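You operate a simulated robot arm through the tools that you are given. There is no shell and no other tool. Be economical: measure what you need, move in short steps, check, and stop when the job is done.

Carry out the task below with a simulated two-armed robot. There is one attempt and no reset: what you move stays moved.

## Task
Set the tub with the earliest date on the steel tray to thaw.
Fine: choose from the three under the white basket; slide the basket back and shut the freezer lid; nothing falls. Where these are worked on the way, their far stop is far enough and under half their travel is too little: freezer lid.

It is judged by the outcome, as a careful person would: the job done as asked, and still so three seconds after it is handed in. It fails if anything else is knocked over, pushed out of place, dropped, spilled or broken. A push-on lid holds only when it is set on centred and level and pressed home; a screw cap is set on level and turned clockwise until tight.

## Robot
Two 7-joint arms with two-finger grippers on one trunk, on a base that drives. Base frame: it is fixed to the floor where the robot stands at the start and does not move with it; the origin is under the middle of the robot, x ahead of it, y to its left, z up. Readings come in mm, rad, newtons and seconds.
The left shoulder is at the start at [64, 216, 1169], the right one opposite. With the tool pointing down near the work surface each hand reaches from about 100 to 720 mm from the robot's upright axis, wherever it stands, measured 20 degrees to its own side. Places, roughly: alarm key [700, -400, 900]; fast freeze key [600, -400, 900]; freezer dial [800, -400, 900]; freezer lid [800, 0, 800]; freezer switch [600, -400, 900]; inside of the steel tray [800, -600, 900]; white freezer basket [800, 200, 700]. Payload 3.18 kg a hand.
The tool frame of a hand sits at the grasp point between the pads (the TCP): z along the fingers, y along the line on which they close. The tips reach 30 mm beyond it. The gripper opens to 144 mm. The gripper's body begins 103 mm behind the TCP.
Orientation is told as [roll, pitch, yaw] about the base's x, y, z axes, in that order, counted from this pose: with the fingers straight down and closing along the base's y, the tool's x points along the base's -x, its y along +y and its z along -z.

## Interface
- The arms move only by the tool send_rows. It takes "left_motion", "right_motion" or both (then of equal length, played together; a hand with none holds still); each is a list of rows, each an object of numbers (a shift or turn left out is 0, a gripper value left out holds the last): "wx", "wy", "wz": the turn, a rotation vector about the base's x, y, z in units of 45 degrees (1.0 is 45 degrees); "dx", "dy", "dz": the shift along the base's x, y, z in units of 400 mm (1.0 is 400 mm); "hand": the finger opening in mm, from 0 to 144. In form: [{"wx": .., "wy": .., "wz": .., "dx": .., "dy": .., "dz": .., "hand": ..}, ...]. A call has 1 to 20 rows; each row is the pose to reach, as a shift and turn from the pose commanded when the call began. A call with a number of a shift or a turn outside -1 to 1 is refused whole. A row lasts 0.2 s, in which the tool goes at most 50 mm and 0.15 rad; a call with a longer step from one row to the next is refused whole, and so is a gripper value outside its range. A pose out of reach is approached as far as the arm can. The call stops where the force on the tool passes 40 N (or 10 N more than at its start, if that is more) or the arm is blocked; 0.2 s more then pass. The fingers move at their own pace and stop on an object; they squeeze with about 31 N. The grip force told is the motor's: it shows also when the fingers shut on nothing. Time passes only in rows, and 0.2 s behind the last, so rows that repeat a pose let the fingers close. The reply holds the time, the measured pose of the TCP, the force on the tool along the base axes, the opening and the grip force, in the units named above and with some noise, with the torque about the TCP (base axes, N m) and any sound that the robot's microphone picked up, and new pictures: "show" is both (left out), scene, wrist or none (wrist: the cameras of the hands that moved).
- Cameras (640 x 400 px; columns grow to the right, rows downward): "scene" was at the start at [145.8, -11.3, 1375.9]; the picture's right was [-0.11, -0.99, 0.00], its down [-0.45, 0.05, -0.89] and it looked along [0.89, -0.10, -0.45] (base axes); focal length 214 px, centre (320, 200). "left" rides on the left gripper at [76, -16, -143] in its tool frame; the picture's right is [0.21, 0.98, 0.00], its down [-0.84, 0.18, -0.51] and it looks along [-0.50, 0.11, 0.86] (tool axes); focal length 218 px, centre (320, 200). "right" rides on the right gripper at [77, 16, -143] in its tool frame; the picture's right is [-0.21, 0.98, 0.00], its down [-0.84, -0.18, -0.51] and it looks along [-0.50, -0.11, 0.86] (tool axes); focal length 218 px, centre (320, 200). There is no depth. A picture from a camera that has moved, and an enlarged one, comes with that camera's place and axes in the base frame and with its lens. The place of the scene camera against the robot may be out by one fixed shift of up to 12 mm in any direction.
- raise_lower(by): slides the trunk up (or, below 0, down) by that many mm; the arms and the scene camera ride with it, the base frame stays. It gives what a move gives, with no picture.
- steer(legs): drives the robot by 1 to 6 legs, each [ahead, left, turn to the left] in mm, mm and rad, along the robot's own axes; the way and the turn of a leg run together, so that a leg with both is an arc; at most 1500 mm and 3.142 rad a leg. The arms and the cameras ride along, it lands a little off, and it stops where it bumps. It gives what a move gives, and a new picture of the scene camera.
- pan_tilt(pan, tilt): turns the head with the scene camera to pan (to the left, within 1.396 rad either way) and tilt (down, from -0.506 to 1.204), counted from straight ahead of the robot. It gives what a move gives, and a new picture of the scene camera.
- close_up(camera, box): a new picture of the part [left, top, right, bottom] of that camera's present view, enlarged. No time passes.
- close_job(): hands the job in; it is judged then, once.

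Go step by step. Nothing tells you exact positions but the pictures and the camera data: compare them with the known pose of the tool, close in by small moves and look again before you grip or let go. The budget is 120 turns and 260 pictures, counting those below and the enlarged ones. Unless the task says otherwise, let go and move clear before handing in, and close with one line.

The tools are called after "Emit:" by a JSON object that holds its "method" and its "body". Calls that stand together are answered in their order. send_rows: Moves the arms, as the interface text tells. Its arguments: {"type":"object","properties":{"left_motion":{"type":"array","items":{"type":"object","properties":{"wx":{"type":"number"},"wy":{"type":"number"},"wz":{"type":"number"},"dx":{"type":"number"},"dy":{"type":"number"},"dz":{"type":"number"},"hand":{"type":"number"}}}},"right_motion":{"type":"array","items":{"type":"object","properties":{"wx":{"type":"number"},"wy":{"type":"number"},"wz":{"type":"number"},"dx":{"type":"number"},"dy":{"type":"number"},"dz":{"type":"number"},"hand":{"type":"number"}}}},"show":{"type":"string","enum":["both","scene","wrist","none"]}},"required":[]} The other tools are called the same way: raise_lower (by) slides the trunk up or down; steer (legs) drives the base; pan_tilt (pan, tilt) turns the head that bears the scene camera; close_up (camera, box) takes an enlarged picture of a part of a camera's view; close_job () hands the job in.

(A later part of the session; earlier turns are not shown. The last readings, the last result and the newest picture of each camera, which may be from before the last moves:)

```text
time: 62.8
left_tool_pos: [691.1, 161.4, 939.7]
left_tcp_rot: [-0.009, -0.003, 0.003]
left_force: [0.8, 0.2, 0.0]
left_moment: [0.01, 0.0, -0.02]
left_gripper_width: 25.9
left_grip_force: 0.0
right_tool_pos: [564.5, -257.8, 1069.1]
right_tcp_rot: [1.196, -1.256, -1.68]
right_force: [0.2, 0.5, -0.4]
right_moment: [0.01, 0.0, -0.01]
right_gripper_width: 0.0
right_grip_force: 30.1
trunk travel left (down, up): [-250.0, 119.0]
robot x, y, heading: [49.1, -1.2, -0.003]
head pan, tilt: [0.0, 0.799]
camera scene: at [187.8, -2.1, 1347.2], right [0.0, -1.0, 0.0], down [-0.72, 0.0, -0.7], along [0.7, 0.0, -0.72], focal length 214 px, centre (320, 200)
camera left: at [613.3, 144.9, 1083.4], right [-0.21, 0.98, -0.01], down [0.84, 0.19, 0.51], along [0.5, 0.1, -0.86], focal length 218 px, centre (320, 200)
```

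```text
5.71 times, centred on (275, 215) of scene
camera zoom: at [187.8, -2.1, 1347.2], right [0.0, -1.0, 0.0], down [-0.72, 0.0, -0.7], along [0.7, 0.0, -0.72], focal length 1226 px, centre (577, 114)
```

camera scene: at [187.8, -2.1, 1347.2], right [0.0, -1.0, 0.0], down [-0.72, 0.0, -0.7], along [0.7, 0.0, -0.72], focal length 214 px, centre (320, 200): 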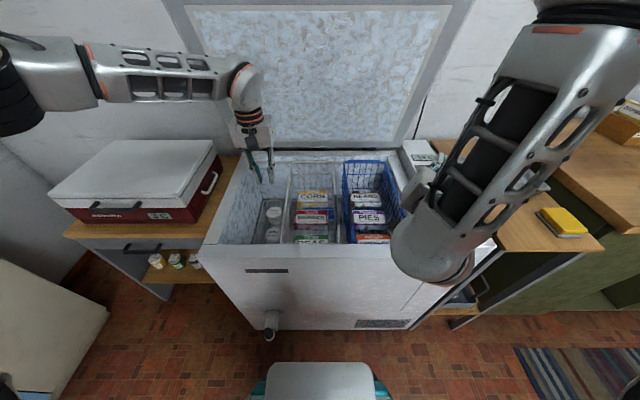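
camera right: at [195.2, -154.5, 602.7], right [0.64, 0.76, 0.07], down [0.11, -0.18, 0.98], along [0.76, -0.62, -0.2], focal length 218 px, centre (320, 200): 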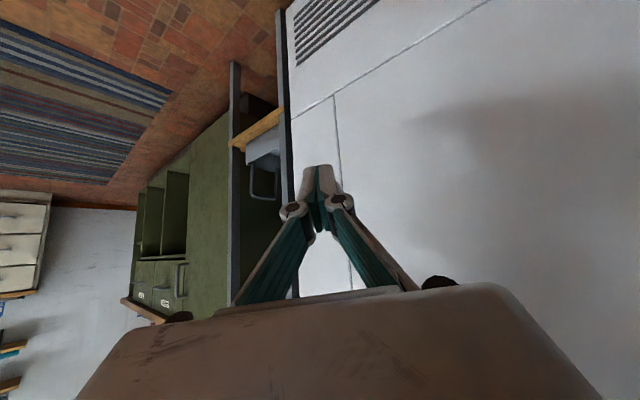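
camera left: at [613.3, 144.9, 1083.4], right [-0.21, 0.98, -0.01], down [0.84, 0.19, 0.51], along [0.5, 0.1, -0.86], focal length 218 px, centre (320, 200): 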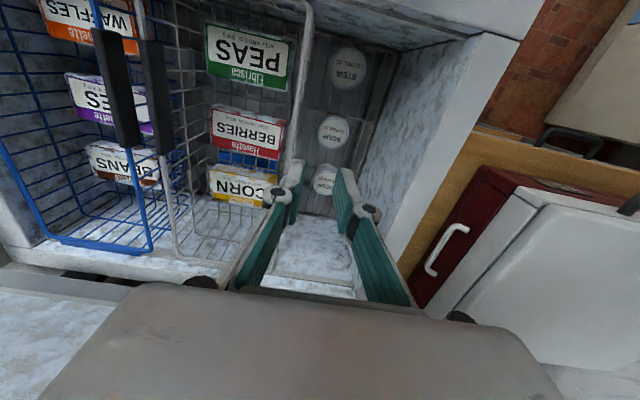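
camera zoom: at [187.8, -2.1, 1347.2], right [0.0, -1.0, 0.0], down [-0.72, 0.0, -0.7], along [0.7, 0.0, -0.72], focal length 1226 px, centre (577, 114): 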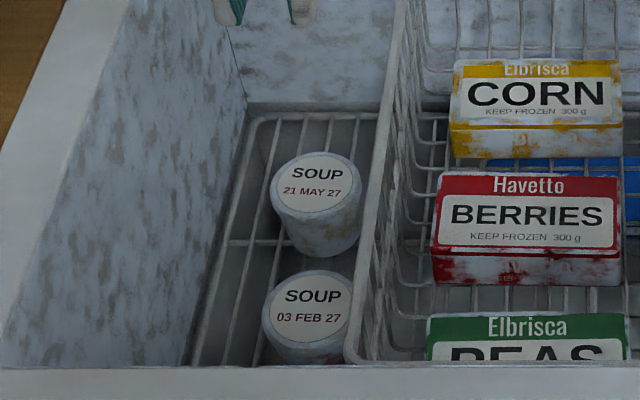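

Earliest is STEW, 12 DEC 26 — the front tub at about [597, 187], lid top z≈620, ~66 mm across. I'll drive 100 mm closer (for a steeper forearm over the rim), then position the left hand over it at 45° yaw.

Emit:
{"method": "steer", "body": {"legs": [[100, 0, 0]]}}

Emit:
{"method": "send_rows", "body": {"left_motion": [{"dx": -0.1, "wz": 0.15, "hand": 100}, {"dx": -0.2, "dy": 0.02, "wz": 0.3}, {"dx": -0.3, "dy": 0.04, "wz": 0.45}, {"dx": -0.4, "dy": 0.06, "wz": 0.6}, {"dx": -0.45, "dy": 0.065, "wz": 0.75}, {"dx": -0.48, "dy": 0.065, "wz": 0.9}], "show": "both"}}

```text
time: 63.8
left_tool_pos: [734.8, 161.9, 942.2]
left_tcp_rot: [-0.012, -0.007, 0.013]
left_force: [-0.6, 0.9, -0.1]
left_moment: [0.01, -0.06, -0.01]
left_gripper_width: 26.2
left_grip_force: 0.0
right_tool_pos: [609.8, -254.5, 1070.8]
right_tcp_rot: [1.198, -1.255, -1.674]
right_force: [-0.4, -0.4, 0.1]
right_moment: [0.01, 0.01, 0.0]
right_gripper_width: 0.0
right_grip_force: 30.3
trunk travel left (down, up): [-250.0, 119.0]
robot x, y, heading: [96.8, -4.9, 0.001]
head pan, tilt: [0.0, 0.799]
stopped in leg 1: the robot was blocked; the commanded pose is now the measured one
camera scene: at [232.0, -3.2, 1347.3], right [0.0, -1.0, 0.0], down [-0.72, 0.0, -0.7], along [0.7, 0.0, -0.72], focal length 214 px, centre (320, 200)
```

scene: 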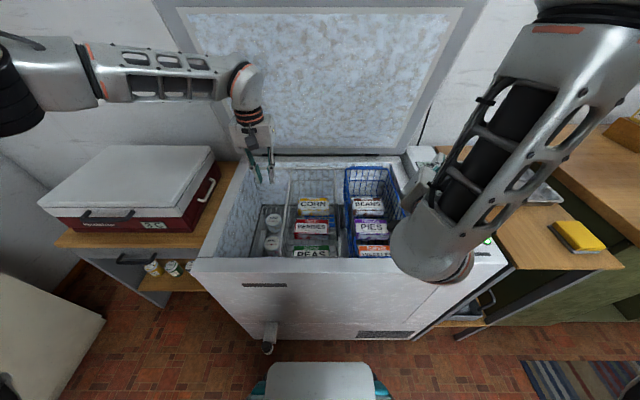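

```text
time: 65.2
left_tool_pos: [542.9, 188.6, 942.9]
left_tcp_rot: [-0.013, -0.005, 0.723]
left_force: [-1.2, 0.1, 0.2]
left_moment: [0.01, 0.01, -0.01]
left_gripper_width: 100.0
left_grip_force: 0.1
right_tool_pos: [613.2, -255.2, 1070.8]
right_tcp_rot: [1.2, -1.252, -1.677]
right_force: [-0.5, 0.0, 0.5]
right_moment: [0.01, -0.05, -0.03]
right_gripper_width: 0.1
right_grip_force: 30.4
trunk travel left (down, up): [-250.0, 119.0]
robot x, y, heading: [99.8, -2.3, -0.0]
head pan, tilt: [0.0, 0.799]
camera scene: at [233.1, -3.1, 1347.3], right [0.0, -1.0, 0.0], down [-0.72, 0.0, -0.7], along [0.7, 0.0, -0.72], focal length 214 px, centre (320, 200)
camera left: at [494.9, 126.0, 1084.1], right [-0.8, 0.6, -0.01], down [0.51, 0.69, 0.51], along [0.31, 0.4, -0.86], focal length 218 px, centre (320, 200)
```

scene: 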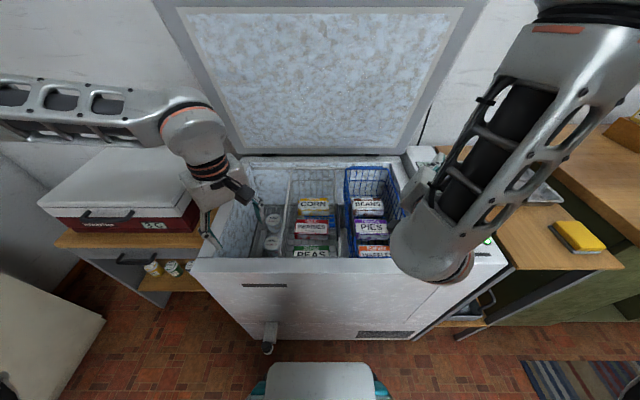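
left: 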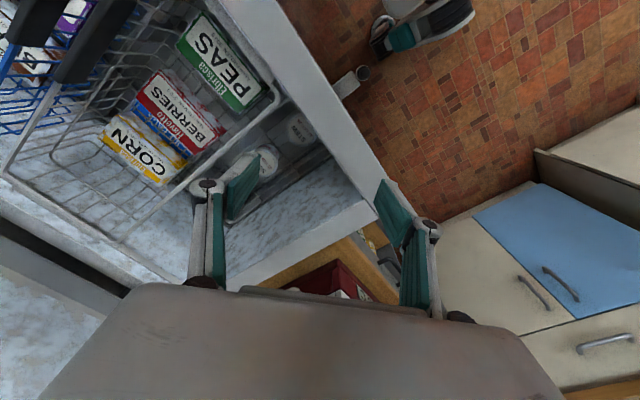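

The base touched something, so I back off a touch. For the deep reach I'll use yaw 0 with the wrist leaning into the freezer so that camera and gripper body clear the front wall; I'll enter slightly left of the tub and nudge the basket aside.

Emit:
{"method": "steer", "body": {"legs": [[-15, 0, 0]]}}

Emit:
{"method": "send_rows", "body": {"left_motion": [{"wz": -0.18}, {"wz": -0.36, "dx": 0.03}, {"wz": -0.54, "dx": 0.06}, {"wz": -0.72, "dx": 0.1, "dy": 0.02}, {"wz": -0.92, "dx": 0.16, "dy": 0.04}], "show": "none"}}

Emit:
{"method": "send_rows", "body": {"left_motion": [{"wy": 0.1, "dz": -0.05}, {"wy": 0.2, "dz": -0.15}, {"wy": 0.3, "dz": -0.25}, {"wy": 0.38, "dz": -0.35}, {"wy": 0.38, "dz": -0.4}], "show": "both"}}

```text
time: 66.0
left_tool_pos: [528.9, 189.4, 942.2]
left_tcp_rot: [-0.013, -0.003, 0.721]
left_force: [0.7, 0.3, 0.8]
left_moment: [0.03, -0.05, 0.02]
left_gripper_width: 99.7
left_grip_force: 0.1
right_tool_pos: [595.4, -255.6, 1069.8]
right_tcp_rot: [1.201, -1.254, -1.676]
right_force: [0.2, -0.2, 0.3]
right_moment: [0.03, 0.02, 0.03]
right_gripper_width: 0.0
right_grip_force: 30.4
trunk travel left (down, up): [-250.0, 119.0]
robot x, y, heading: [83.5, 1.4, 0.001]
head pan, tilt: [0.0, 0.799]
camera scene: at [217.7, -3.3, 1347.3], right [0.0, -1.0, 0.0], down [-0.72, 0.0, -0.7], along [0.7, 0.0, -0.72], focal length 214 px, centre (320, 200)
```

scene: 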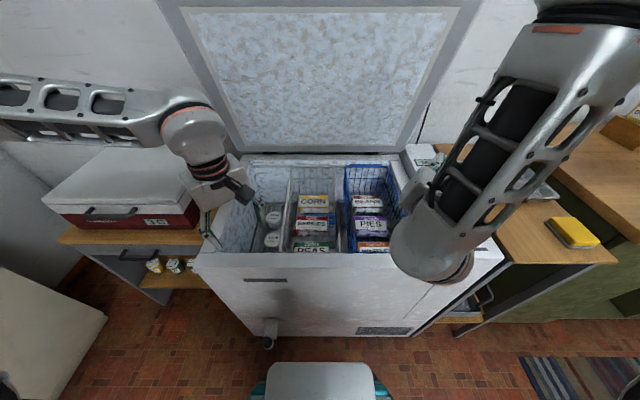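

```text
refused: row 5 steps farther than a row can; nothing moved
```

```text
time: 67.1
left_tool_pos: [526.5, 189.2, 804.6]
left_tcp_rot: [0.192, 0.22, 0.751]
left_force: [-6.5, 8.3, 26.4]
left_moment: [1.27, 0.82, -0.11]
left_gripper_width: 120.9
left_grip_force: 14.7
right_tool_pos: [597.8, -253.4, 1071.8]
right_tcp_rot: [1.203, -1.251, -1.678]
right_force: [0.1, 0.2, -0.6]
right_moment: [0.03, 0.01, -0.02]
right_gripper_width: 0.0
right_grip_force: 30.9
trunk travel left (down, up): [-250.0, 119.0]
robot x, y, heading: [84.0, -2.9, 0.0]
head pan, tilt: [0.0, 0.799]
stopped in row 5 (left hand): the force on the tool passed its limit at 41 N (the readings are from after the stop); the commanded pose is now the measured one
camera scene: at [216.8, -1.8, 1347.9], right [0.0, -1.0, 0.0], down [-0.72, 0.0, -0.7], along [0.7, 0.0, -0.72], focal length 214 px, centre (320, 200)
camera left: at [524.0, 126.0, 956.4], right [-0.77, 0.59, 0.23], down [0.63, 0.7, 0.34], along [0.04, 0.4, -0.91], focal length 218 px, centre (320, 200)
```

scene: 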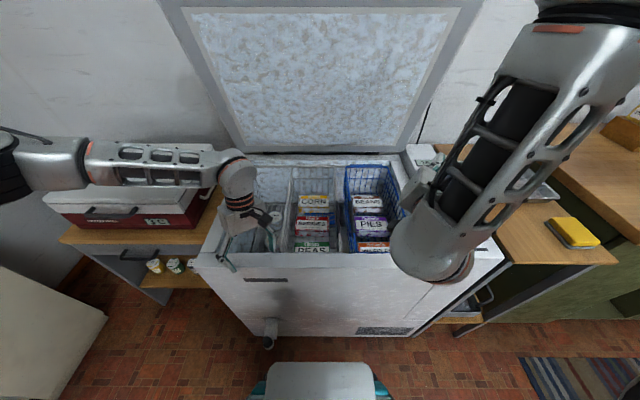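
left: 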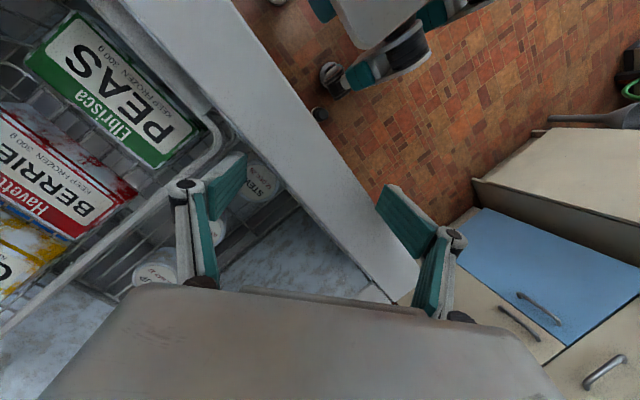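

I brushed the rim with the finger since the turn row was refused; no harm seen. I rise first and then turn the hand.

Emit:
{"method": "send_rows", "body": {"left_motion": [{"dz": 0.1, "hand": 100}, {"dz": 0.2}, {"dz": 0.25, "wx": -0.045, "wz": -0.146}, {"dz": 0.25, "wx": -0.09, "wz": -0.292, "dx": 0.05}, {"dz": 0.25, "wx": -0.135, "wz": -0.438, "dx": 0.1}, {"dz": 0.25, "wx": -0.18, "wz": -0.584, "dx": 0.14, "dy": 0.02}, {"dz": 0.25, "wx": -0.225, "wz": -0.73, "dx": 0.175, "dy": 0.04}, {"dz": 0.25, "wx": -0.27, "wz": -0.876, "dx": 0.175, "dy": 0.04}, {"dz": 0.25, "wx": -0.27, "wz": -0.876, "dx": 0.175, "dy": 0.04}], "show": "both"}}

```text
time: 69.1
left_tool_pos: [598.8, 203.2, 903.2]
left_tcp_rot: [-0.012, 0.296, 0.003]
left_force: [0.2, -0.2, 0.0]
left_moment: [-0.04, 0.03, 0.01]
left_gripper_width: 100.0
left_grip_force: 0.0
right_tool_pos: [597.5, -255.6, 1069.4]
right_tcp_rot: [1.198, -1.254, -1.673]
right_force: [0.0, -0.7, 0.5]
right_moment: [0.02, 0.0, 0.0]
right_gripper_width: 0.0
right_grip_force: 30.8
trunk travel left (down, up): [-250.0, 119.0]
robot x, y, heading: [80.3, -3.4, -0.005]
head pan, tilt: [0.0, 0.799]
camera scene: at [218.8, -3.2, 1347.2], right [0.0, -1.0, 0.0], down [-0.72, 0.0, -0.7], along [0.7, 0.0, -0.72], focal length 214 px, centre (320, 200)
camera left: at [567.8, 188.1, 1062.2], right [-0.2, 0.98, 0.05], down [0.95, 0.19, 0.24], along [0.22, 0.1, -0.97], focal length 218 px, centre (320, 200)
```

scene: 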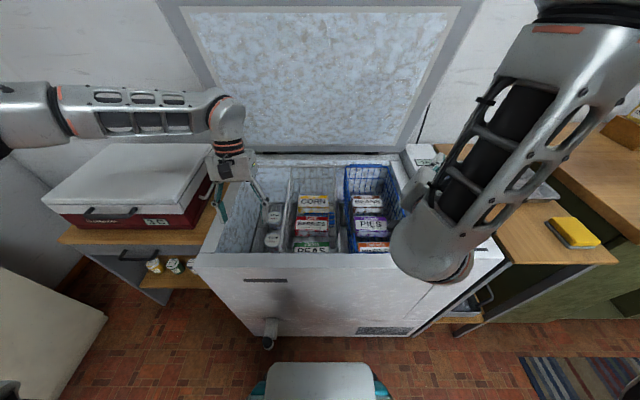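
left: 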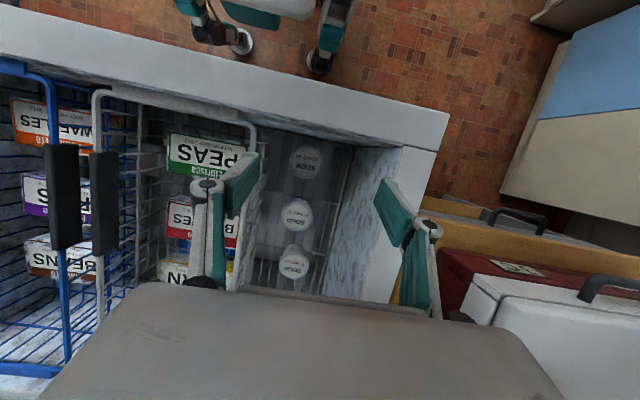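

Now I see the rim is at z≈772, with the tub at about [595, 187]. I tilt slightly more for camera clearance and descend to just above the tub, biased left.

Emit:
{"method": "send_rows", "body": {"left_motion": [{"dz": -0.1, "wy": 0.06, "hand": 92}, {"dz": -0.2, "wy": 0.13, "dx": -0.005}, {"dz": -0.3, "wy": 0.13, "dx": -0.009}, {"dz": -0.4, "wy": 0.13, "dx": -0.009}, {"dz": -0.48, "wy": 0.13, "dx": -0.009}, {"dz": -0.54, "wy": 0.13, "dx": -0.009}, {"dz": -0.58, "wy": 0.13, "dx": -0.009}], "show": "both"}}

```text
time: 70.7
left_tool_pos: [596.0, 202.9, 669.8]
left_tcp_rot: [-0.009, 0.397, 0.004]
left_force: [0.4, 0.1, 0.5]
left_moment: [-0.02, -0.01, 0.0]
left_gripper_width: 92.0
left_grip_force: 0.0
right_tool_pos: [597.8, -254.7, 1070.0]
right_tcp_rot: [1.197, -1.254, -1.675]
right_force: [0.4, 0.0, 0.0]
right_moment: [0.0, -0.01, -0.01]
right_gripper_width: 0.0
right_grip_force: 30.9
trunk travel left (down, up): [-250.0, 119.0]
robot x, y, heading: [82.7, -5.2, -0.006]
head pan, tilt: [0.0, 0.799]
camera scene: at [218.9, -3.2, 1347.2], right [0.0, -1.0, 0.0], down [-0.72, 0.0, -0.7], along [0.7, 0.0, -0.72], focal length 214 px, centre (320, 200)
camera left: at [580.6, 187.8, 831.8], right [-0.2, 0.98, 0.07], down [0.97, 0.19, 0.14], along [0.12, 0.1, -0.99], focal length 218 px, centre (320, 200)
```

scene: 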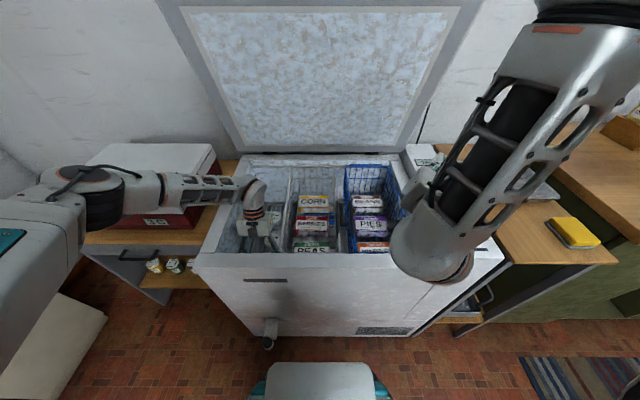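
left: 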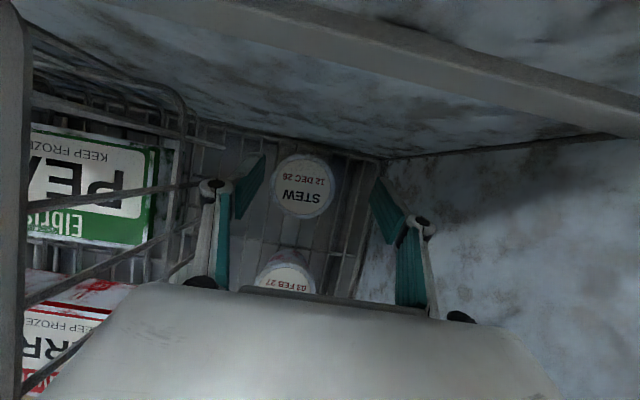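

Tub centre reads [597, 190]. I shift right (nudging the basket a few mm), recentre, and lower around the tub.

Emit:
{"method": "send_rows", "body": {"left_motion": [{"dy": -0.025}, {"dy": -0.0475}, {"dy": -0.0475}, {"dy": -0.0325}, {"dy": -0.0325, "dz": -0.04}, {"dy": -0.0325, "dz": -0.08}, {"dy": -0.0325, "dz": -0.12}, {"dy": -0.0325, "dz": -0.15}], "show": "both"}}

```text
time: 72.5
left_tool_pos: [594.8, 190.6, 611.7]
left_tcp_rot: [-0.01, 0.398, 0.005]
left_force: [-0.1, 0.7, 0.5]
left_moment: [0.01, -0.01, 0.02]
left_gripper_width: 91.9
left_grip_force: 0.0
right_tool_pos: [597.6, -254.6, 1070.0]
right_tcp_rot: [1.197, -1.252, -1.675]
right_force: [0.1, 0.2, -1.2]
right_moment: [0.02, -0.03, -0.02]
right_gripper_width: 0.1
right_grip_force: 30.7
trunk travel left (down, up): [-250.0, 119.0]
robot x, y, heading: [84.0, -0.1, 0.007]
head pan, tilt: [0.0, 0.799]
camera scene: at [218.8, -3.1, 1347.2], right [0.0, -1.0, 0.0], down [-0.72, 0.0, -0.7], along [0.7, 0.0, -0.72], focal length 214 px, centre (320, 200)
camera left: at [580.4, 174.9, 772.3], right [-0.2, 0.98, 0.07], down [0.97, 0.19, 0.14], along [0.12, 0.1, -0.99], focal length 218 px, centre (320, 200)
```

scene: 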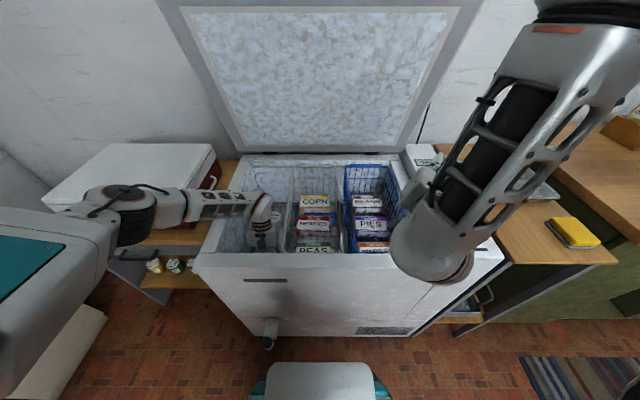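
left: 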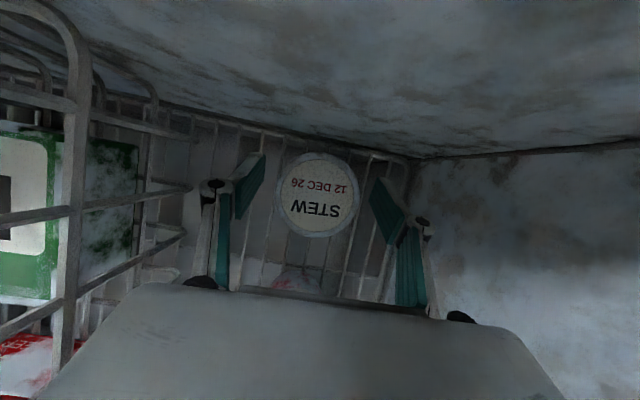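

Tub is centred between the fingers. Lower 8 mm more and close.

Emit:
{"method": "send_rows", "body": {"left_motion": [{"dz": -0.022, "dx": 0.005}, {"dz": -0.022, "dx": 0.005, "hand": 50}, {"dz": -0.022, "dx": 0.005, "hand": 50}, {"dz": -0.022, "dx": 0.005, "hand": 40}, {"dz": -0.022, "dx": 0.005, "hand": 40}], "show": "wrist"}}

```text
time: 73.7
left_tool_pos: [598.0, 190.6, 602.0]
left_tcp_rot: [-0.01, 0.399, 0.003]
left_force: [0.6, -2.0, 1.4]
left_moment: [-0.24, -0.03, -0.03]
left_gripper_width: 69.6
left_grip_force: 31.5
right_tool_pos: [598.1, -255.6, 1069.9]
right_tcp_rot: [1.197, -1.252, -1.675]
right_force: [-0.5, 0.1, 0.6]
right_moment: [-0.03, 0.02, 0.01]
right_gripper_width: 0.0
right_grip_force: 30.6
trunk travel left (down, up): [-250.0, 119.0]
robot x, y, heading: [82.9, -2.4, -0.001]
head pan, tilt: [0.0, 0.799]
camera left: at [582.1, 174.6, 764.0], right [-0.2, 0.98, 0.07], down [0.97, 0.19, 0.14], along [0.12, 0.1, -0.99], focal length 218 px, centre (320, 200)
```

left: 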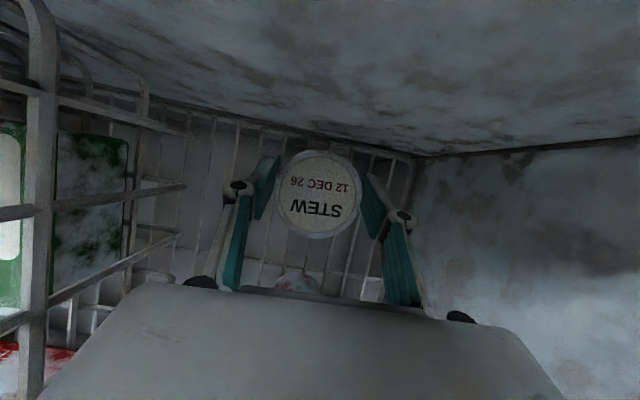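

Gripped (69.6 mm). Lifting straight up.

Emit:
{"method": "send_rows", "body": {"left_motion": [{"dz": 0.03}, {"dz": 0.08}, {"dz": 0.14}, {"dz": 0.2}, {"dz": 0.27, "dy": 0.01}, {"dz": 0.34, "dy": 0.01}, {"dz": 0.41, "dy": 0.01}, {"dz": 0.48, "dy": 0.01}, {"dz": 0.55, "dy": 0.01}, {"dz": 0.62, "dy": 0.01}, {"dz": 0.7, "dy": 0.01}, {"dz": 0.8, "dy": 0.01}], "show": "both"}}

```text
time: 76.3
left_tool_pos: [596.0, 195.1, 923.9]
left_tcp_rot: [-0.008, 0.398, 0.004]
left_force: [-0.6, -0.3, -2.3]
left_moment: [0.02, -0.02, 0.0]
left_gripper_width: 69.9
left_grip_force: 31.2
right_tool_pos: [597.9, -255.6, 1069.5]
right_tcp_rot: [1.198, -1.252, -1.678]
right_force: [-0.5, 0.1, -0.1]
right_moment: [-0.02, 0.01, -0.02]
right_gripper_width: 0.1
right_grip_force: 30.6
trunk travel left (down, up): [-250.0, 119.0]
robot x, y, heading: [83.1, 2.6, -0.0]
head pan, tilt: [0.0, 0.799]
camera scene: at [218.1, -3.4, 1347.4], right [0.0, -1.0, 0.0], down [-0.72, 0.0, -0.7], along [0.7, 0.0, -0.72], focal length 214 px, centre (320, 200)
camera left: at [581.9, 179.4, 1085.1], right [-0.2, 0.98, 0.07], down [0.97, 0.19, 0.14], along [0.12, 0.1, -0.99], focal length 218 px, centre (320, 200)
```

scene: 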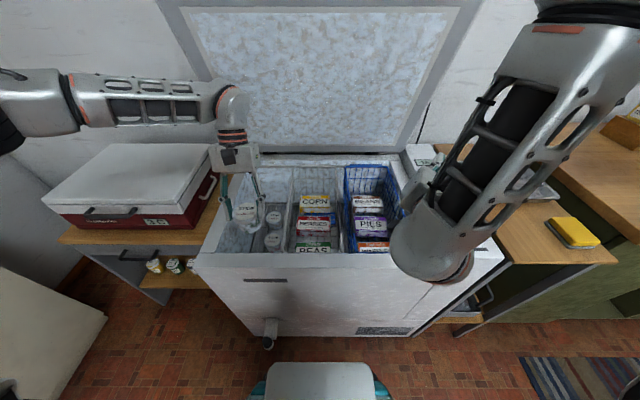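
left: 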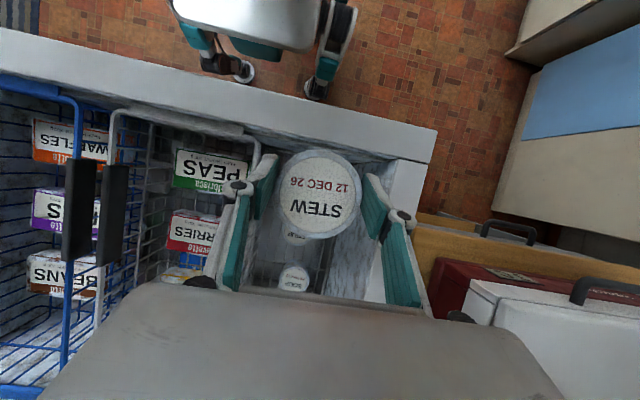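

STEW is held upright. I raise it further and fold the right hand back to a pointing-down pose before driving toward the tray.

Emit:
{"method": "send_rows", "body": {"left_motion": [{"dz": 0.05}, {"dz": 0.1}, {"dz": 0.15}, {"dz": 0.2}, {"dz": 0.2}, {"dz": 0.2}], "right_motion": [{"dx": -0.05, "dz": 0.03, "wy": 0.16}, {"dx": -0.1, "dz": 0.06, "wy": 0.33}, {"dx": -0.18, "dz": 0.08, "wy": 0.5}, {"dx": -0.26, "dz": 0.1, "wy": 0.66}, {"dx": -0.34, "dz": 0.1, "wy": 0.83}, {"dx": -0.4, "dz": 0.1, "wy": 1.0}], "show": "none"}}

Emit:
{"method": "pan_tilt", "body": {"pan": -0.6, "tilt": 0.6}}

```text
time: 77.7
left_tool_pos: [597.8, 192.8, 1001.8]
left_tcp_rot: [-0.008, 0.398, 0.004]
left_force: [-0.3, 0.1, -2.3]
left_moment: [0.03, -0.02, -0.04]
left_gripper_width: 69.9
left_grip_force: 31.0
right_tool_pos: [460.7, -235.3, 1126.8]
right_tcp_rot: [-0.166, -0.764, -0.446]
right_force: [0.3, 0.1, 0.0]
right_moment: [-0.01, 0.0, 0.0]
right_gripper_width: 0.0
right_grip_force: 31.1
right hand out of reach, approached as far as the arm can: row 1, 2, 3, 4, 5, 6
trunk travel left (down, up): [-250.0, 119.0]
robot x, y, heading: [81.5, -1.8, 0.003]
head pan, tilt: [0.0, 0.799]
```

```text
time: 78.7
left_tool_pos: [597.1, 194.1, 1002.5]
left_tcp_rot: [-0.009, 0.399, 0.004]
left_force: [-0.1, -0.3, -2.3]
left_moment: [0.02, 0.03, -0.01]
left_gripper_width: 69.8
left_grip_force: 30.9
right_tool_pos: [461.6, -235.6, 1127.0]
right_tcp_rot: [-0.164, -0.765, -0.45]
right_force: [-0.3, 0.4, 0.2]
right_moment: [-0.01, -0.03, -0.03]
right_gripper_width: 0.2
right_grip_force: 31.0
trunk travel left (down, up): [-250.0, 119.0]
robot x, y, heading: [82.4, -6.5, -0.003]
head pan, tilt: [-0.6, 0.6]
camera scene: at [211.3, -53.0, 1364.1], right [-0.56, -0.83, 0.0], down [-0.47, 0.32, -0.82], along [0.68, -0.46, -0.57], focal length 214 px, centre (320, 200)
```

scene: 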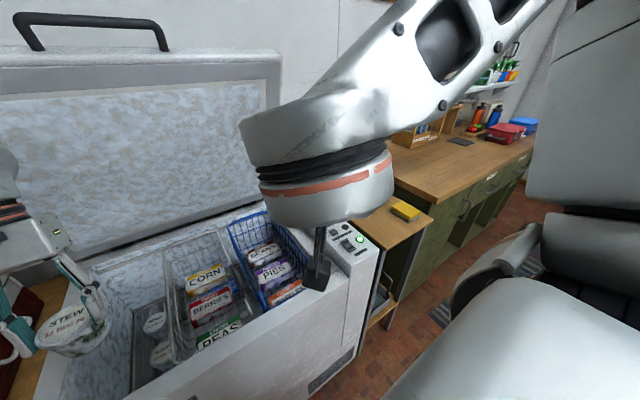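

Emit:
{"method": "send_rows", "body": {"right_motion": [{"wy": 0.16}, {"dx": -0.05, "wy": 0.33}, {"dx": -0.1, "wy": 0.5}, {"dx": -0.15, "wy": 0.66}, {"dx": -0.2, "wy": 0.83}, {"dx": -0.2, "wy": 0.97}], "show": "none"}}

Emit:
{"method": "steer", "body": {"legs": [[-80, 0, 0], [0, -500, 0]]}}

```text
time: 80.1
left_tool_pos: [598.8, 193.2, 1001.5]
left_tcp_rot: [-0.009, 0.401, 0.004]
left_force: [0.3, 0.4, -2.5]
left_moment: [0.0, 0.02, 0.0]
left_gripper_width: 69.7
left_grip_force: 31.2
right_tool_pos: [381.3, -234.4, 1126.4]
right_tcp_rot: [-0.466, -0.053, -0.317]
right_force: [0.1, 0.3, 0.2]
right_moment: [-0.01, 0.01, -0.01]
right_gripper_width: 0.0
right_grip_force: 30.6
trunk travel left (down, up): [-250.0, 119.0]
robot x, y, heading: [84.0, -3.0, 0.001]
head pan, tilt: [-0.6, 0.6]
```

```text
time: 85.7
left_tool_pos: [519.3, -308.9, 1002.4]
left_tcp_rot: [-0.01, 0.398, -0.002]
left_force: [0.9, 0.0, -1.5]
left_moment: [-0.02, 0.01, 0.01]
left_gripper_width: 69.8
left_grip_force: 30.4
right_tool_pos: [298.3, -735.9, 1127.7]
right_tcp_rot: [-0.464, -0.053, -0.322]
right_force: [-0.2, -0.5, 0.2]
right_moment: [-0.03, 0.01, 0.03]
right_gripper_width: 0.1
right_grip_force: 30.2
trunk travel left (down, up): [-250.0, 119.0]
robot x, y, heading: [5.1, -504.6, -0.005]
head pan, tilt: [-0.6, 0.6]
camera scene: at [130.5, -554.0, 1364.1], right [-0.57, -0.82, 0.0], down [-0.46, 0.32, -0.82], along [0.68, -0.47, -0.57], focal length 214 px, centre (320, 200)
```

scene: 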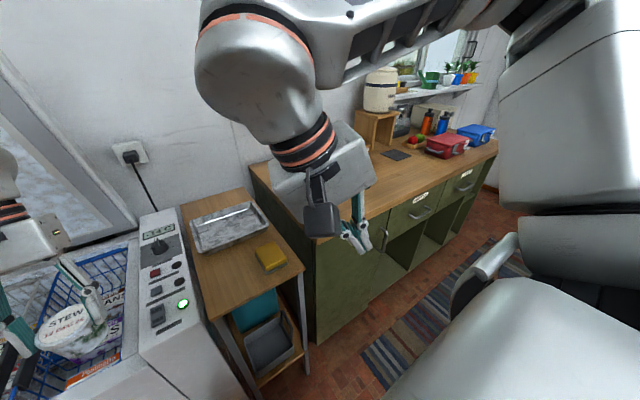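

The tray is around [738, −612, ~890]. I drive 200 mm more to the right and look at it.

Emit:
{"method": "steer", "body": {"legs": [[0, -220, 0]]}}

Emit:
{"method": "pan_tilt", "body": {"pan": 0.15, "tilt": 0.7}}

```text
time: 88.2
left_tool_pos: [518.6, -528.8, 1001.5]
left_tcp_rot: [-0.009, 0.399, -0.003]
left_force: [0.2, 0.0, -2.6]
left_moment: [0.02, -0.01, 0.0]
left_gripper_width: 70.0
left_grip_force: 30.9
right_tool_pos: [298.3, -956.1, 1127.6]
right_tcp_rot: [-0.463, -0.053, -0.324]
right_force: [0.8, -0.6, 1.5]
right_moment: [0.01, -0.01, 0.02]
right_gripper_width: 0.0
right_grip_force: 30.4
trunk travel left (down, up): [-250.0, 119.0]
robot x, y, heading: [1.1, -721.8, -0.006]
head pan, tilt: [-0.6, 0.6]
camera scene: at [129.5, -773.9, 1364.1], right [-0.57, -0.82, 0.0], down [-0.46, 0.32, -0.82], along [0.68, -0.47, -0.57], focal length 214 px, centre (320, 200)
```

scene: 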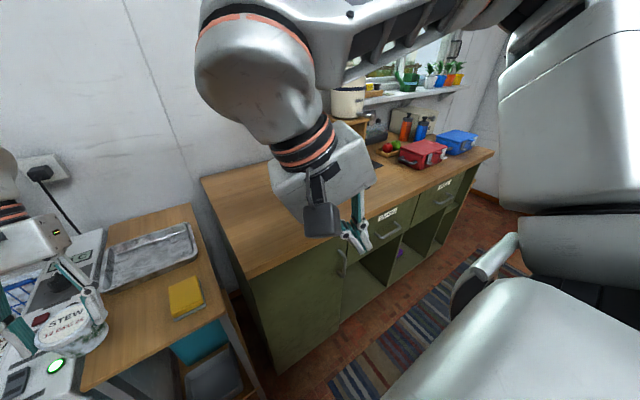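

```text
time: 89.3
left_tool_pos: [518.0, -528.8, 1002.0]
left_tcp_rot: [-0.007, 0.397, -0.004]
left_force: [-0.2, -0.1, -1.8]
left_moment: [0.0, 0.01, -0.02]
left_gripper_width: 69.9
left_grip_force: 31.3
right_tool_pos: [297.5, -955.7, 1126.5]
right_tcp_rot: [-0.467, -0.053, -0.324]
right_force: [-0.7, 0.0, -0.1]
right_moment: [0.02, -0.01, 0.0]
right_gripper_width: 0.1
right_grip_force: 30.8
trunk travel left (down, up): [-250.0, 119.0]
robot x, y, heading: [3.8, -719.7, -0.009]
head pan, tilt: [0.15, 0.7]
camera scene: at [140.9, -711.0, 1355.5], right [0.14, -0.99, 0.0], down [-0.64, -0.09, -0.76], along [0.76, 0.11, -0.64], focal length 214 px, centre (320, 200)
```

scene: 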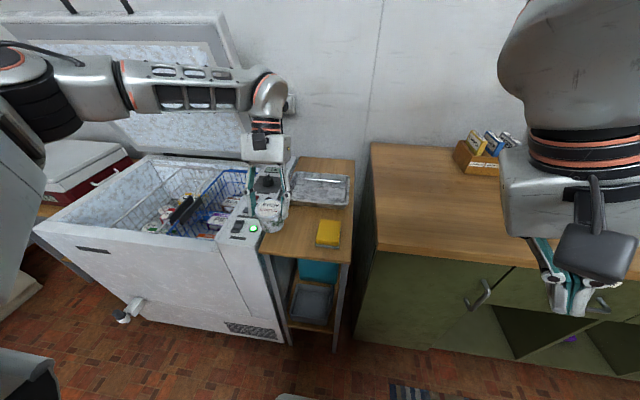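

I drive 80 mm forward and bring the tub above the tray at height.

Emit:
{"method": "steer", "body": {"legs": [[80, 0, 0]]}}

Emit:
{"method": "send_rows", "body": {"left_motion": [{"dx": 0.08, "dy": -0.04}, {"dx": 0.16, "dy": -0.08}, {"dx": 0.24, "dy": -0.12}, {"dx": 0.3, "dy": -0.16}, {"dx": 0.34, "dy": -0.2}], "show": "both"}}

```text
time: 90.4
left_tool_pos: [597.7, -529.4, 1003.1]
left_tcp_rot: [-0.009, 0.399, -0.003]
left_force: [1.4, -0.3, -2.7]
left_moment: [-0.02, 0.04, 0.02]
left_gripper_width: 69.5
left_grip_force: 31.1
right_tool_pos: [377.9, -956.4, 1126.0]
right_tcp_rot: [-0.465, -0.054, -0.324]
right_force: [0.3, -0.7, 0.3]
right_moment: [0.0, 0.01, -0.02]
right_gripper_width: 0.0
right_grip_force: 30.2
trunk travel left (down, up): [-250.0, 119.0]
robot x, y, heading: [81.0, -719.5, -0.007]
head pan, tilt: [0.15, 0.7]
camera scene: at [220.8, -711.4, 1355.4], right [0.14, -0.99, 0.0], down [-0.64, -0.09, -0.76], along [0.76, 0.11, -0.64], focal length 214 px, centre (320, 200)
```

scene: 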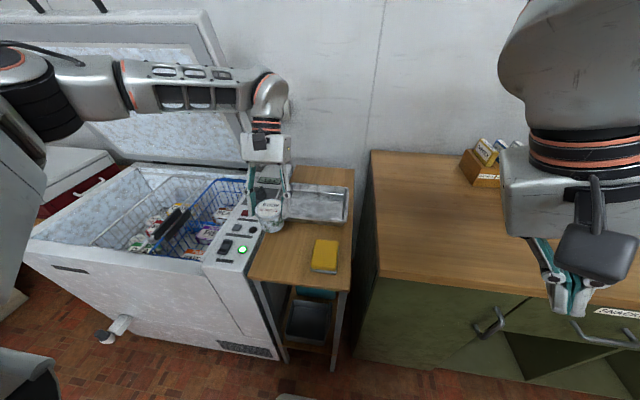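

```text
time: 91.6
left_tool_pos: [650.5, -615.4, 971.3]
left_tcp_rot: [-0.01, 0.394, 0.007]
left_force: [0.9, 0.3, -1.5]
left_moment: [-0.04, 0.02, 0.0]
left_gripper_width: 70.1
left_grip_force: 31.2
left hand out of reach, approached as far as the arm can: row 1, 2, 3, 4, 5
right_tool_pos: [376.5, -956.2, 1127.7]
right_tcp_rot: [-0.464, -0.055, -0.324]
right_force: [0.0, -0.5, -0.2]
right_moment: [0.0, -0.01, 0.01]
right_gripper_width: 0.0
right_grip_force: 31.1
trunk travel left (down, up): [-250.0, 119.0]
robot x, y, heading: [82.1, -724.2, -0.002]
head pan, tilt: [0.15, 0.7]
camera scene: at [219.9, -711.5, 1355.4], right [0.14, -0.99, 0.0], down [-0.64, -0.09, -0.76], along [0.76, 0.11, -0.64], focal length 214 px, centre (320, 200)
camera left: at [635.3, -630.4, 1131.3], right [-0.2, 0.98, 0.07], down [0.97, 0.19, 0.14], along [0.13, 0.1, -0.99], focal length 218 px, centre (320, 200)
```

scene: 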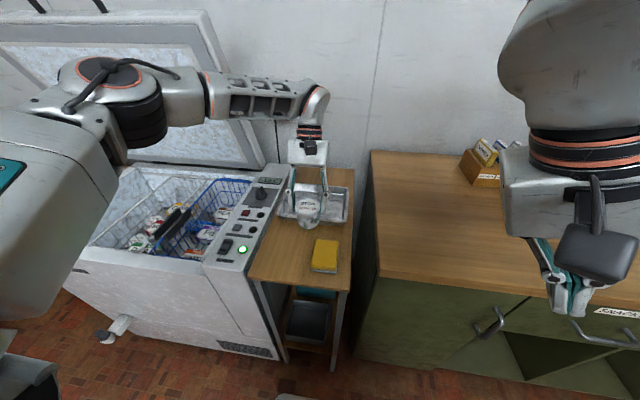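
left: 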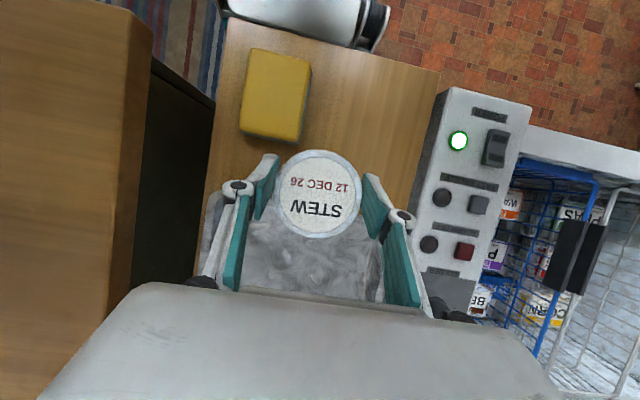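

The tray centre is about [745, −625]; I need ~90 mm more reach. Lowering the trunk carries the shoulders forward, so I raise the hand first, then lower the trunk.

Emit:
{"method": "send_rows", "body": {"left_motion": [{"dz": 0.06, "dx": -0.02}, {"dz": 0.14, "dx": -0.04}, {"dz": 0.22, "dx": -0.05}, {"dz": 0.3, "dx": -0.05}, {"dz": 0.3, "dx": -0.05}], "show": "none"}}

Emit:
{"method": "raise_lower", "body": {"by": -90}}

```text
time: 92.8
left_tool_pos: [612.1, -617.2, 1076.2]
left_tcp_rot: [-0.008, 0.398, -0.003]
left_force: [0.4, 0.2, -2.6]
left_moment: [0.01, 0.01, -0.02]
left_gripper_width: 69.9
left_grip_force: 31.0
left hand out of reach, approached as far as the arm can: row 2, 3, 4, 5
right_tool_pos: [376.2, -955.3, 1127.0]
right_tcp_rot: [-0.465, -0.054, -0.324]
right_force: [-0.4, 0.5, -0.4]
right_moment: [-0.02, 0.05, 0.01]
right_gripper_width: 0.0
right_grip_force: 30.4
trunk travel left (down, up): [-250.0, 119.0]
robot x, y, heading: [81.2, -721.8, -0.003]
head pan, tilt: [0.15, 0.7]
```

```text
time: 94.0
left_tool_pos: [609.5, -618.2, 988.0]
left_tcp_rot: [-0.008, 0.395, -0.002]
left_force: [0.6, -0.5, -2.5]
left_moment: [-0.01, -0.04, -0.02]
left_gripper_width: 69.9
left_grip_force: 30.9
right_tool_pos: [374.6, -956.5, 1038.6]
right_tcp_rot: [-0.464, -0.057, -0.324]
right_force: [-0.8, 0.4, 0.4]
right_moment: [0.01, -0.06, -0.01]
right_gripper_width: 0.1
right_grip_force: 30.6
trunk travel left (down, up): [-160.0, 209.0]
robot x, y, heading: [78.2, -724.2, -0.009]
head pan, tilt: [0.15, 0.7]
```

Emit:
{"method": "send_rows", "body": {"left_motion": [{"dx": 0.08}, {"dx": 0.16}, {"dx": 0.24}, {"dx": 0.31, "dy": -0.01}, {"dx": 0.31, "dy": -0.01}], "show": "both"}}

```text
time: 95.2
left_tool_pos: [667.7, -628.9, 958.6]
left_tcp_rot: [-0.01, 0.394, -0.001]
left_force: [-1.2, 2.1, 14.4]
left_moment: [0.09, -0.07, 0.17]
left_gripper_width: 69.8
left_grip_force: 31.1
left hand out of reach, approached as far as the arm can: row 2, 3, 4, 5
right_tool_pos: [375.3, -956.4, 1040.0]
right_tcp_rot: [-0.464, -0.056, -0.326]
right_force: [0.0, 0.9, 0.6]
right_moment: [0.02, -0.05, 0.03]
right_gripper_width: 0.2
right_grip_force: 30.6
trunk travel left (down, up): [-160.0, 209.0]
robot x, y, heading: [83.2, -721.4, -0.004]
head pan, tilt: [0.15, 0.7]
camera scene: at [288.6, -711.9, 1260.8], right [0.14, -0.99, 0.0], down [-0.64, -0.09, -0.77], along [0.76, 0.11, -0.64], focal length 214 px, centre (320, 200)
camera left: at [652.7, -645.0, 1119.0], right [-0.19, 0.98, 0.07], down [0.97, 0.18, 0.14], along [0.13, 0.1, -0.99], focal length 218 px, centre (320, 200)
```

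scene: 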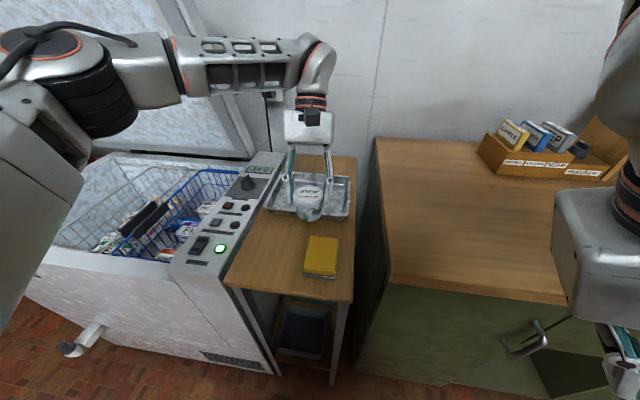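
left: 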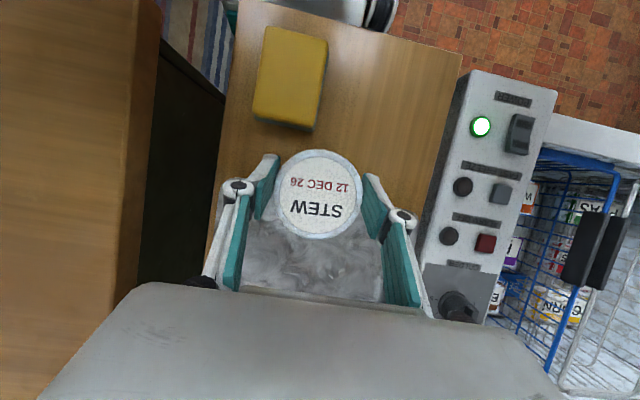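

The tub just touched the tray's near rim; I lift it immediately, then drive 70 mm forward.

Emit:
{"method": "send_rows", "body": {"left_motion": [{"dz": 0.05, "dx": -0.03}, {"dz": 0.1, "dx": -0.06}, {"dz": 0.14, "dx": -0.08}], "show": "scene"}}

Emit:
{"method": "pan_tilt", "body": {"pan": 0.1, "tilt": 1.2}}

```text
time: 96.0
left_tool_pos: [638.1, -628.4, 1008.4]
left_tcp_rot: [-0.009, 0.399, -0.003]
left_force: [0.5, -0.1, -1.9]
left_moment: [0.02, -0.01, -0.04]
left_gripper_width: 70.0
left_grip_force: 31.5
right_tool_pos: [377.1, -956.0, 1036.7]
right_tcp_rot: [-0.463, -0.056, -0.323]
right_force: [-0.3, 0.1, -0.4]
right_moment: [0.0, 0.01, -0.01]
right_gripper_width: 0.2
right_grip_force: 31.3
trunk travel left (down, up): [-160.0, 209.0]
robot x, y, heading: [81.0, -723.4, -0.005]
head pan, tilt: [0.15, 0.7]
camera scene: at [290.9, -711.9, 1259.7], right [0.14, -0.99, 0.0], down [-0.64, -0.09, -0.77], along [0.76, 0.11, -0.64], focal length 214 px, centre (320, 200)
```

scene: 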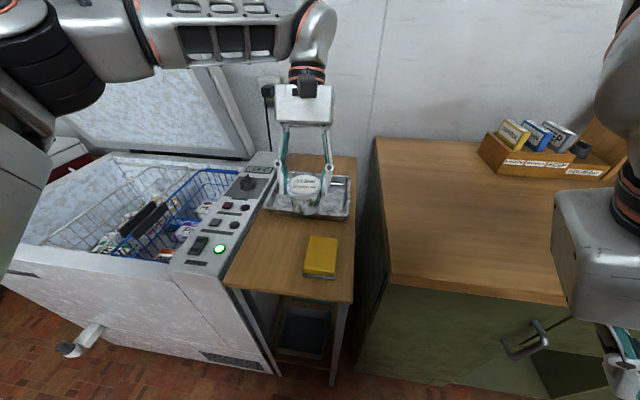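

```text
time: 96.9
left_tool_pos: [636.9, -628.0, 1008.7]
left_tcp_rot: [-0.01, 0.399, -0.004]
left_force: [-0.5, 0.5, -2.4]
left_moment: [0.03, -0.01, 0.0]
left_gripper_width: 69.5
left_grip_force: 30.8
right_tool_pos: [377.0, -958.4, 1034.9]
right_tcp_rot: [-0.471, -0.052, -0.324]
right_force: [0.7, -0.5, 0.0]
right_moment: [0.01, 0.0, 0.02]
right_gripper_width: 0.0
right_grip_force: 30.5
trunk travel left (down, up): [-160.0, 209.0]
robot x, y, heading: [81.3, -722.4, -0.007]
head pan, tilt: [0.099, 1.201]
camera scene: at [271.0, -716.9, 1230.4], right [0.11, -0.99, 0.0], down [-0.88, -0.1, -0.47], along [0.46, 0.05, -0.88], focal length 214 px, centre (320, 200)
```

scene: 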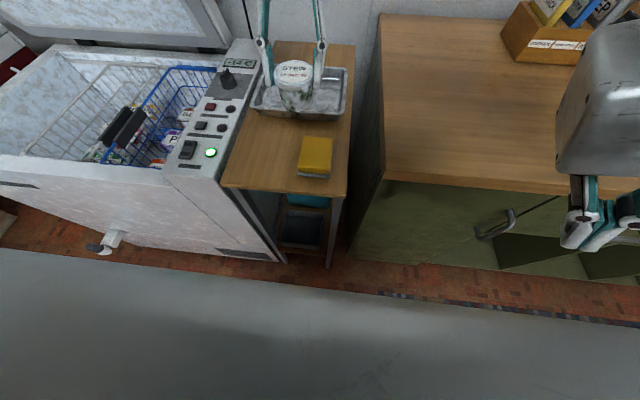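

Plenty of floor clearance; driving forward 70 mm.

Emit:
{"method": "steer", "body": {"legs": [[75, 0, 0]]}}

Emit:
{"method": "close_up", "body": {"camera": "left", "box": [0, 0, 640, 400]}}

```text
time: 98.0
left_tool_pos: [712.0, -629.5, 1008.7]
left_tcp_rot: [-0.009, 0.399, -0.002]
left_force: [0.3, 0.1, -3.4]
left_moment: [-0.03, 0.04, 0.0]
left_gripper_width: 69.7
left_grip_force: 31.0
right_tool_pos: [450.9, -957.6, 1037.5]
right_tcp_rot: [-0.469, -0.052, -0.329]
right_force: [-0.3, -0.3, -0.9]
right_moment: [-0.03, 0.01, 0.03]
right_gripper_width: 0.0
right_grip_force: 30.8
trunk travel left (down, up): [-160.0, 209.0]
robot x, y, heading: [154.3, -721.9, -0.003]
head pan, tilt: [0.099, 1.201]
camera scene: at [345.9, -717.2, 1230.8], right [0.11, -0.99, 0.0], down [-0.88, -0.1, -0.47], along [0.47, 0.05, -0.88], focal length 214 px, centre (320, 200)
```

scene: 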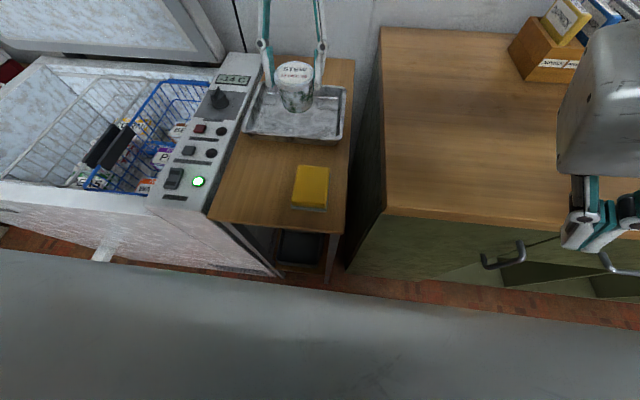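

```text
1.00 times, centred on (320, 200) of left (not enlarged: the box is as wide or as high as the picture)
camera zoom: at [697.4, -645.7, 1169.8], right [-0.19, 0.98, 0.07], down [0.97, 0.18, 0.14], along [0.12, 0.1, -0.99], focal length 218 px, centre (320, 200)
```

zoom: 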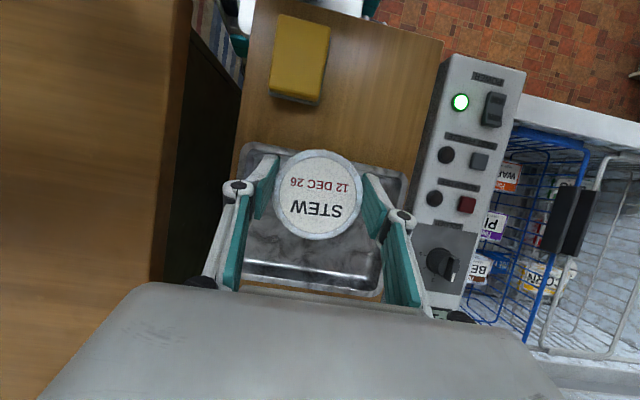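

Now the tray is clearly seen: x≈678–854, centre y≈−620. I move over its middle and start down.

Emit:
{"method": "send_rows", "body": {"left_motion": [{"dx": 0.04, "dy": 0.01}, {"dx": 0.085, "dy": 0.022}, {"dx": 0.085, "dy": 0.022, "dz": -0.05}, {"dx": 0.085, "dy": 0.022, "dz": -0.09}, {"dx": 0.085, "dy": 0.022, "dz": -0.12}], "show": "both"}}

```text
time: 99.2
left_tool_pos: [738.6, -618.7, 967.7]
left_tcp_rot: [-0.008, 0.398, -0.002]
left_force: [0.0, -0.1, -3.0]
left_moment: [-0.02, 0.01, -0.02]
left_gripper_width: 69.5
left_grip_force: 30.8
left hand out of reach, approached as far as the arm can: row 1, 2, 3, 4, 5
right_tool_pos: [449.8, -959.2, 1035.1]
right_tcp_rot: [-0.471, -0.053, -0.33]
right_force: [-0.2, 0.1, 0.5]
right_moment: [-0.01, -0.03, 0.02]
right_gripper_width: 0.0
right_grip_force: 30.5
trunk travel left (down, up): [-160.0, 209.0]
robot x, y, heading: [153.7, -724.5, -0.006]
head pan, tilt: [0.099, 1.201]
camera scene: at [343.7, -717.3, 1230.2], right [0.12, -0.99, 0.0], down [-0.88, -0.1, -0.46], along [0.46, 0.05, -0.89], focal length 214 px, centre (320, 200)
camera left: at [723.7, -633.7, 1128.7], right [-0.19, 0.98, 0.07], down [0.97, 0.18, 0.14], along [0.12, 0.1, -0.99], focal length 218 px, centre (320, 200)
```

scene: 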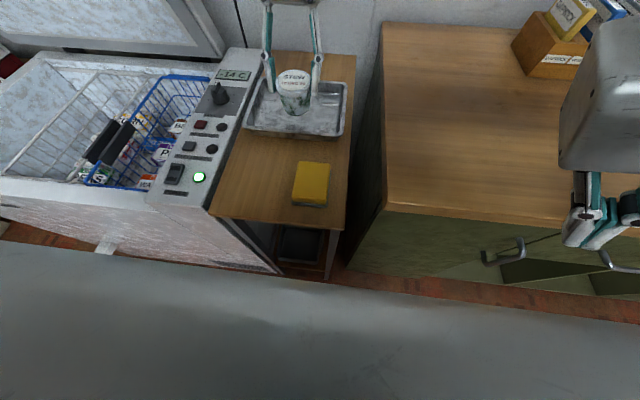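
left: 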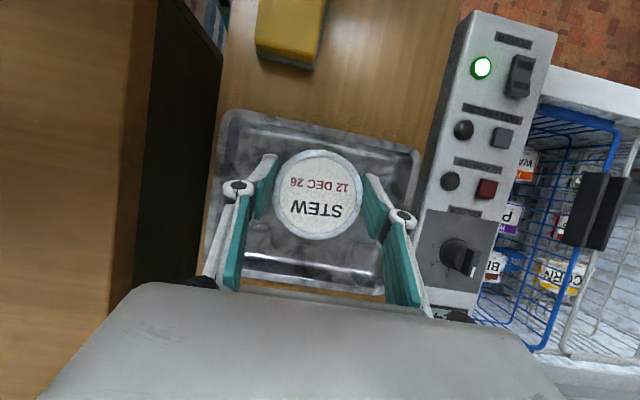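

Emit:
{"method": "send_rows", "body": {"left_motion": [{"dz": -0.015}, {"dz": -0.03}, {"dz": -0.045}, {"dz": -0.045}], "show": "none"}}

```text
time: 100.2
left_tool_pos: [739.1, -619.2, 949.6]
left_tcp_rot: [-0.008, 0.397, -0.004]
left_force: [0.4, -0.1, -1.9]
left_moment: [0.01, -0.02, -0.01]
left_gripper_width: 69.6
left_grip_force: 31.6
right_tool_pos: [451.9, -958.0, 1035.2]
right_tcp_rot: [-0.472, -0.051, -0.331]
right_force: [-0.6, -0.2, -0.1]
right_moment: [-0.02, 0.0, 0.03]
right_gripper_width: 0.0
right_grip_force: 30.4
trunk travel left (down, up): [-160.0, 209.0]
robot x, y, heading: [154.3, -720.5, 0.0]
head pan, tilt: [0.099, 1.201]
```

Emit:
{"method": "send_rows", "body": {"left_motion": [{"dz": -0.007}, {"dz": -0.014}, {"dz": -0.014}], "show": "none"}}

Emit:
{"method": "close_up", "body": {"camera": "scene", "box": [220, 40, 380, 150]}}

```text
time: 101.0
left_tool_pos: [739.6, -618.9, 943.4]
left_tcp_rot: [-0.008, 0.399, -0.004]
left_force: [-0.9, -0.3, -2.8]
left_moment: [0.01, 0.04, -0.01]
left_gripper_width: 69.9
left_grip_force: 31.0
right_tool_pos: [450.9, -957.9, 1035.2]
right_tcp_rot: [-0.474, -0.052, -0.331]
right_force: [0.2, 0.0, 0.4]
right_moment: [0.01, 0.01, 0.02]
right_gripper_width: 0.0
right_grip_force: 30.9
trunk travel left (down, up): [-160.0, 209.0]
robot x, y, heading: [154.4, -722.5, -0.004]
head pan, tilt: [0.099, 1.201]
```

```text
3.64 times, centred on (300, 95) of scene
camera zoom: at [343.9, -716.8, 1229.7], right [0.12, -0.99, 0.0], down [-0.88, -0.11, -0.45], along [0.45, 0.06, -0.89], focal length 780 px, centre (393, 582)
```

zoom: 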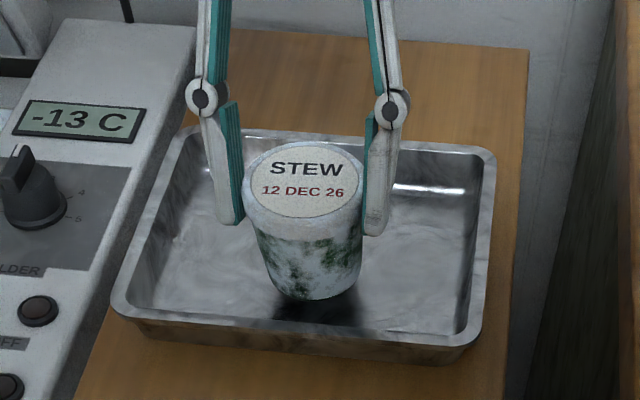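

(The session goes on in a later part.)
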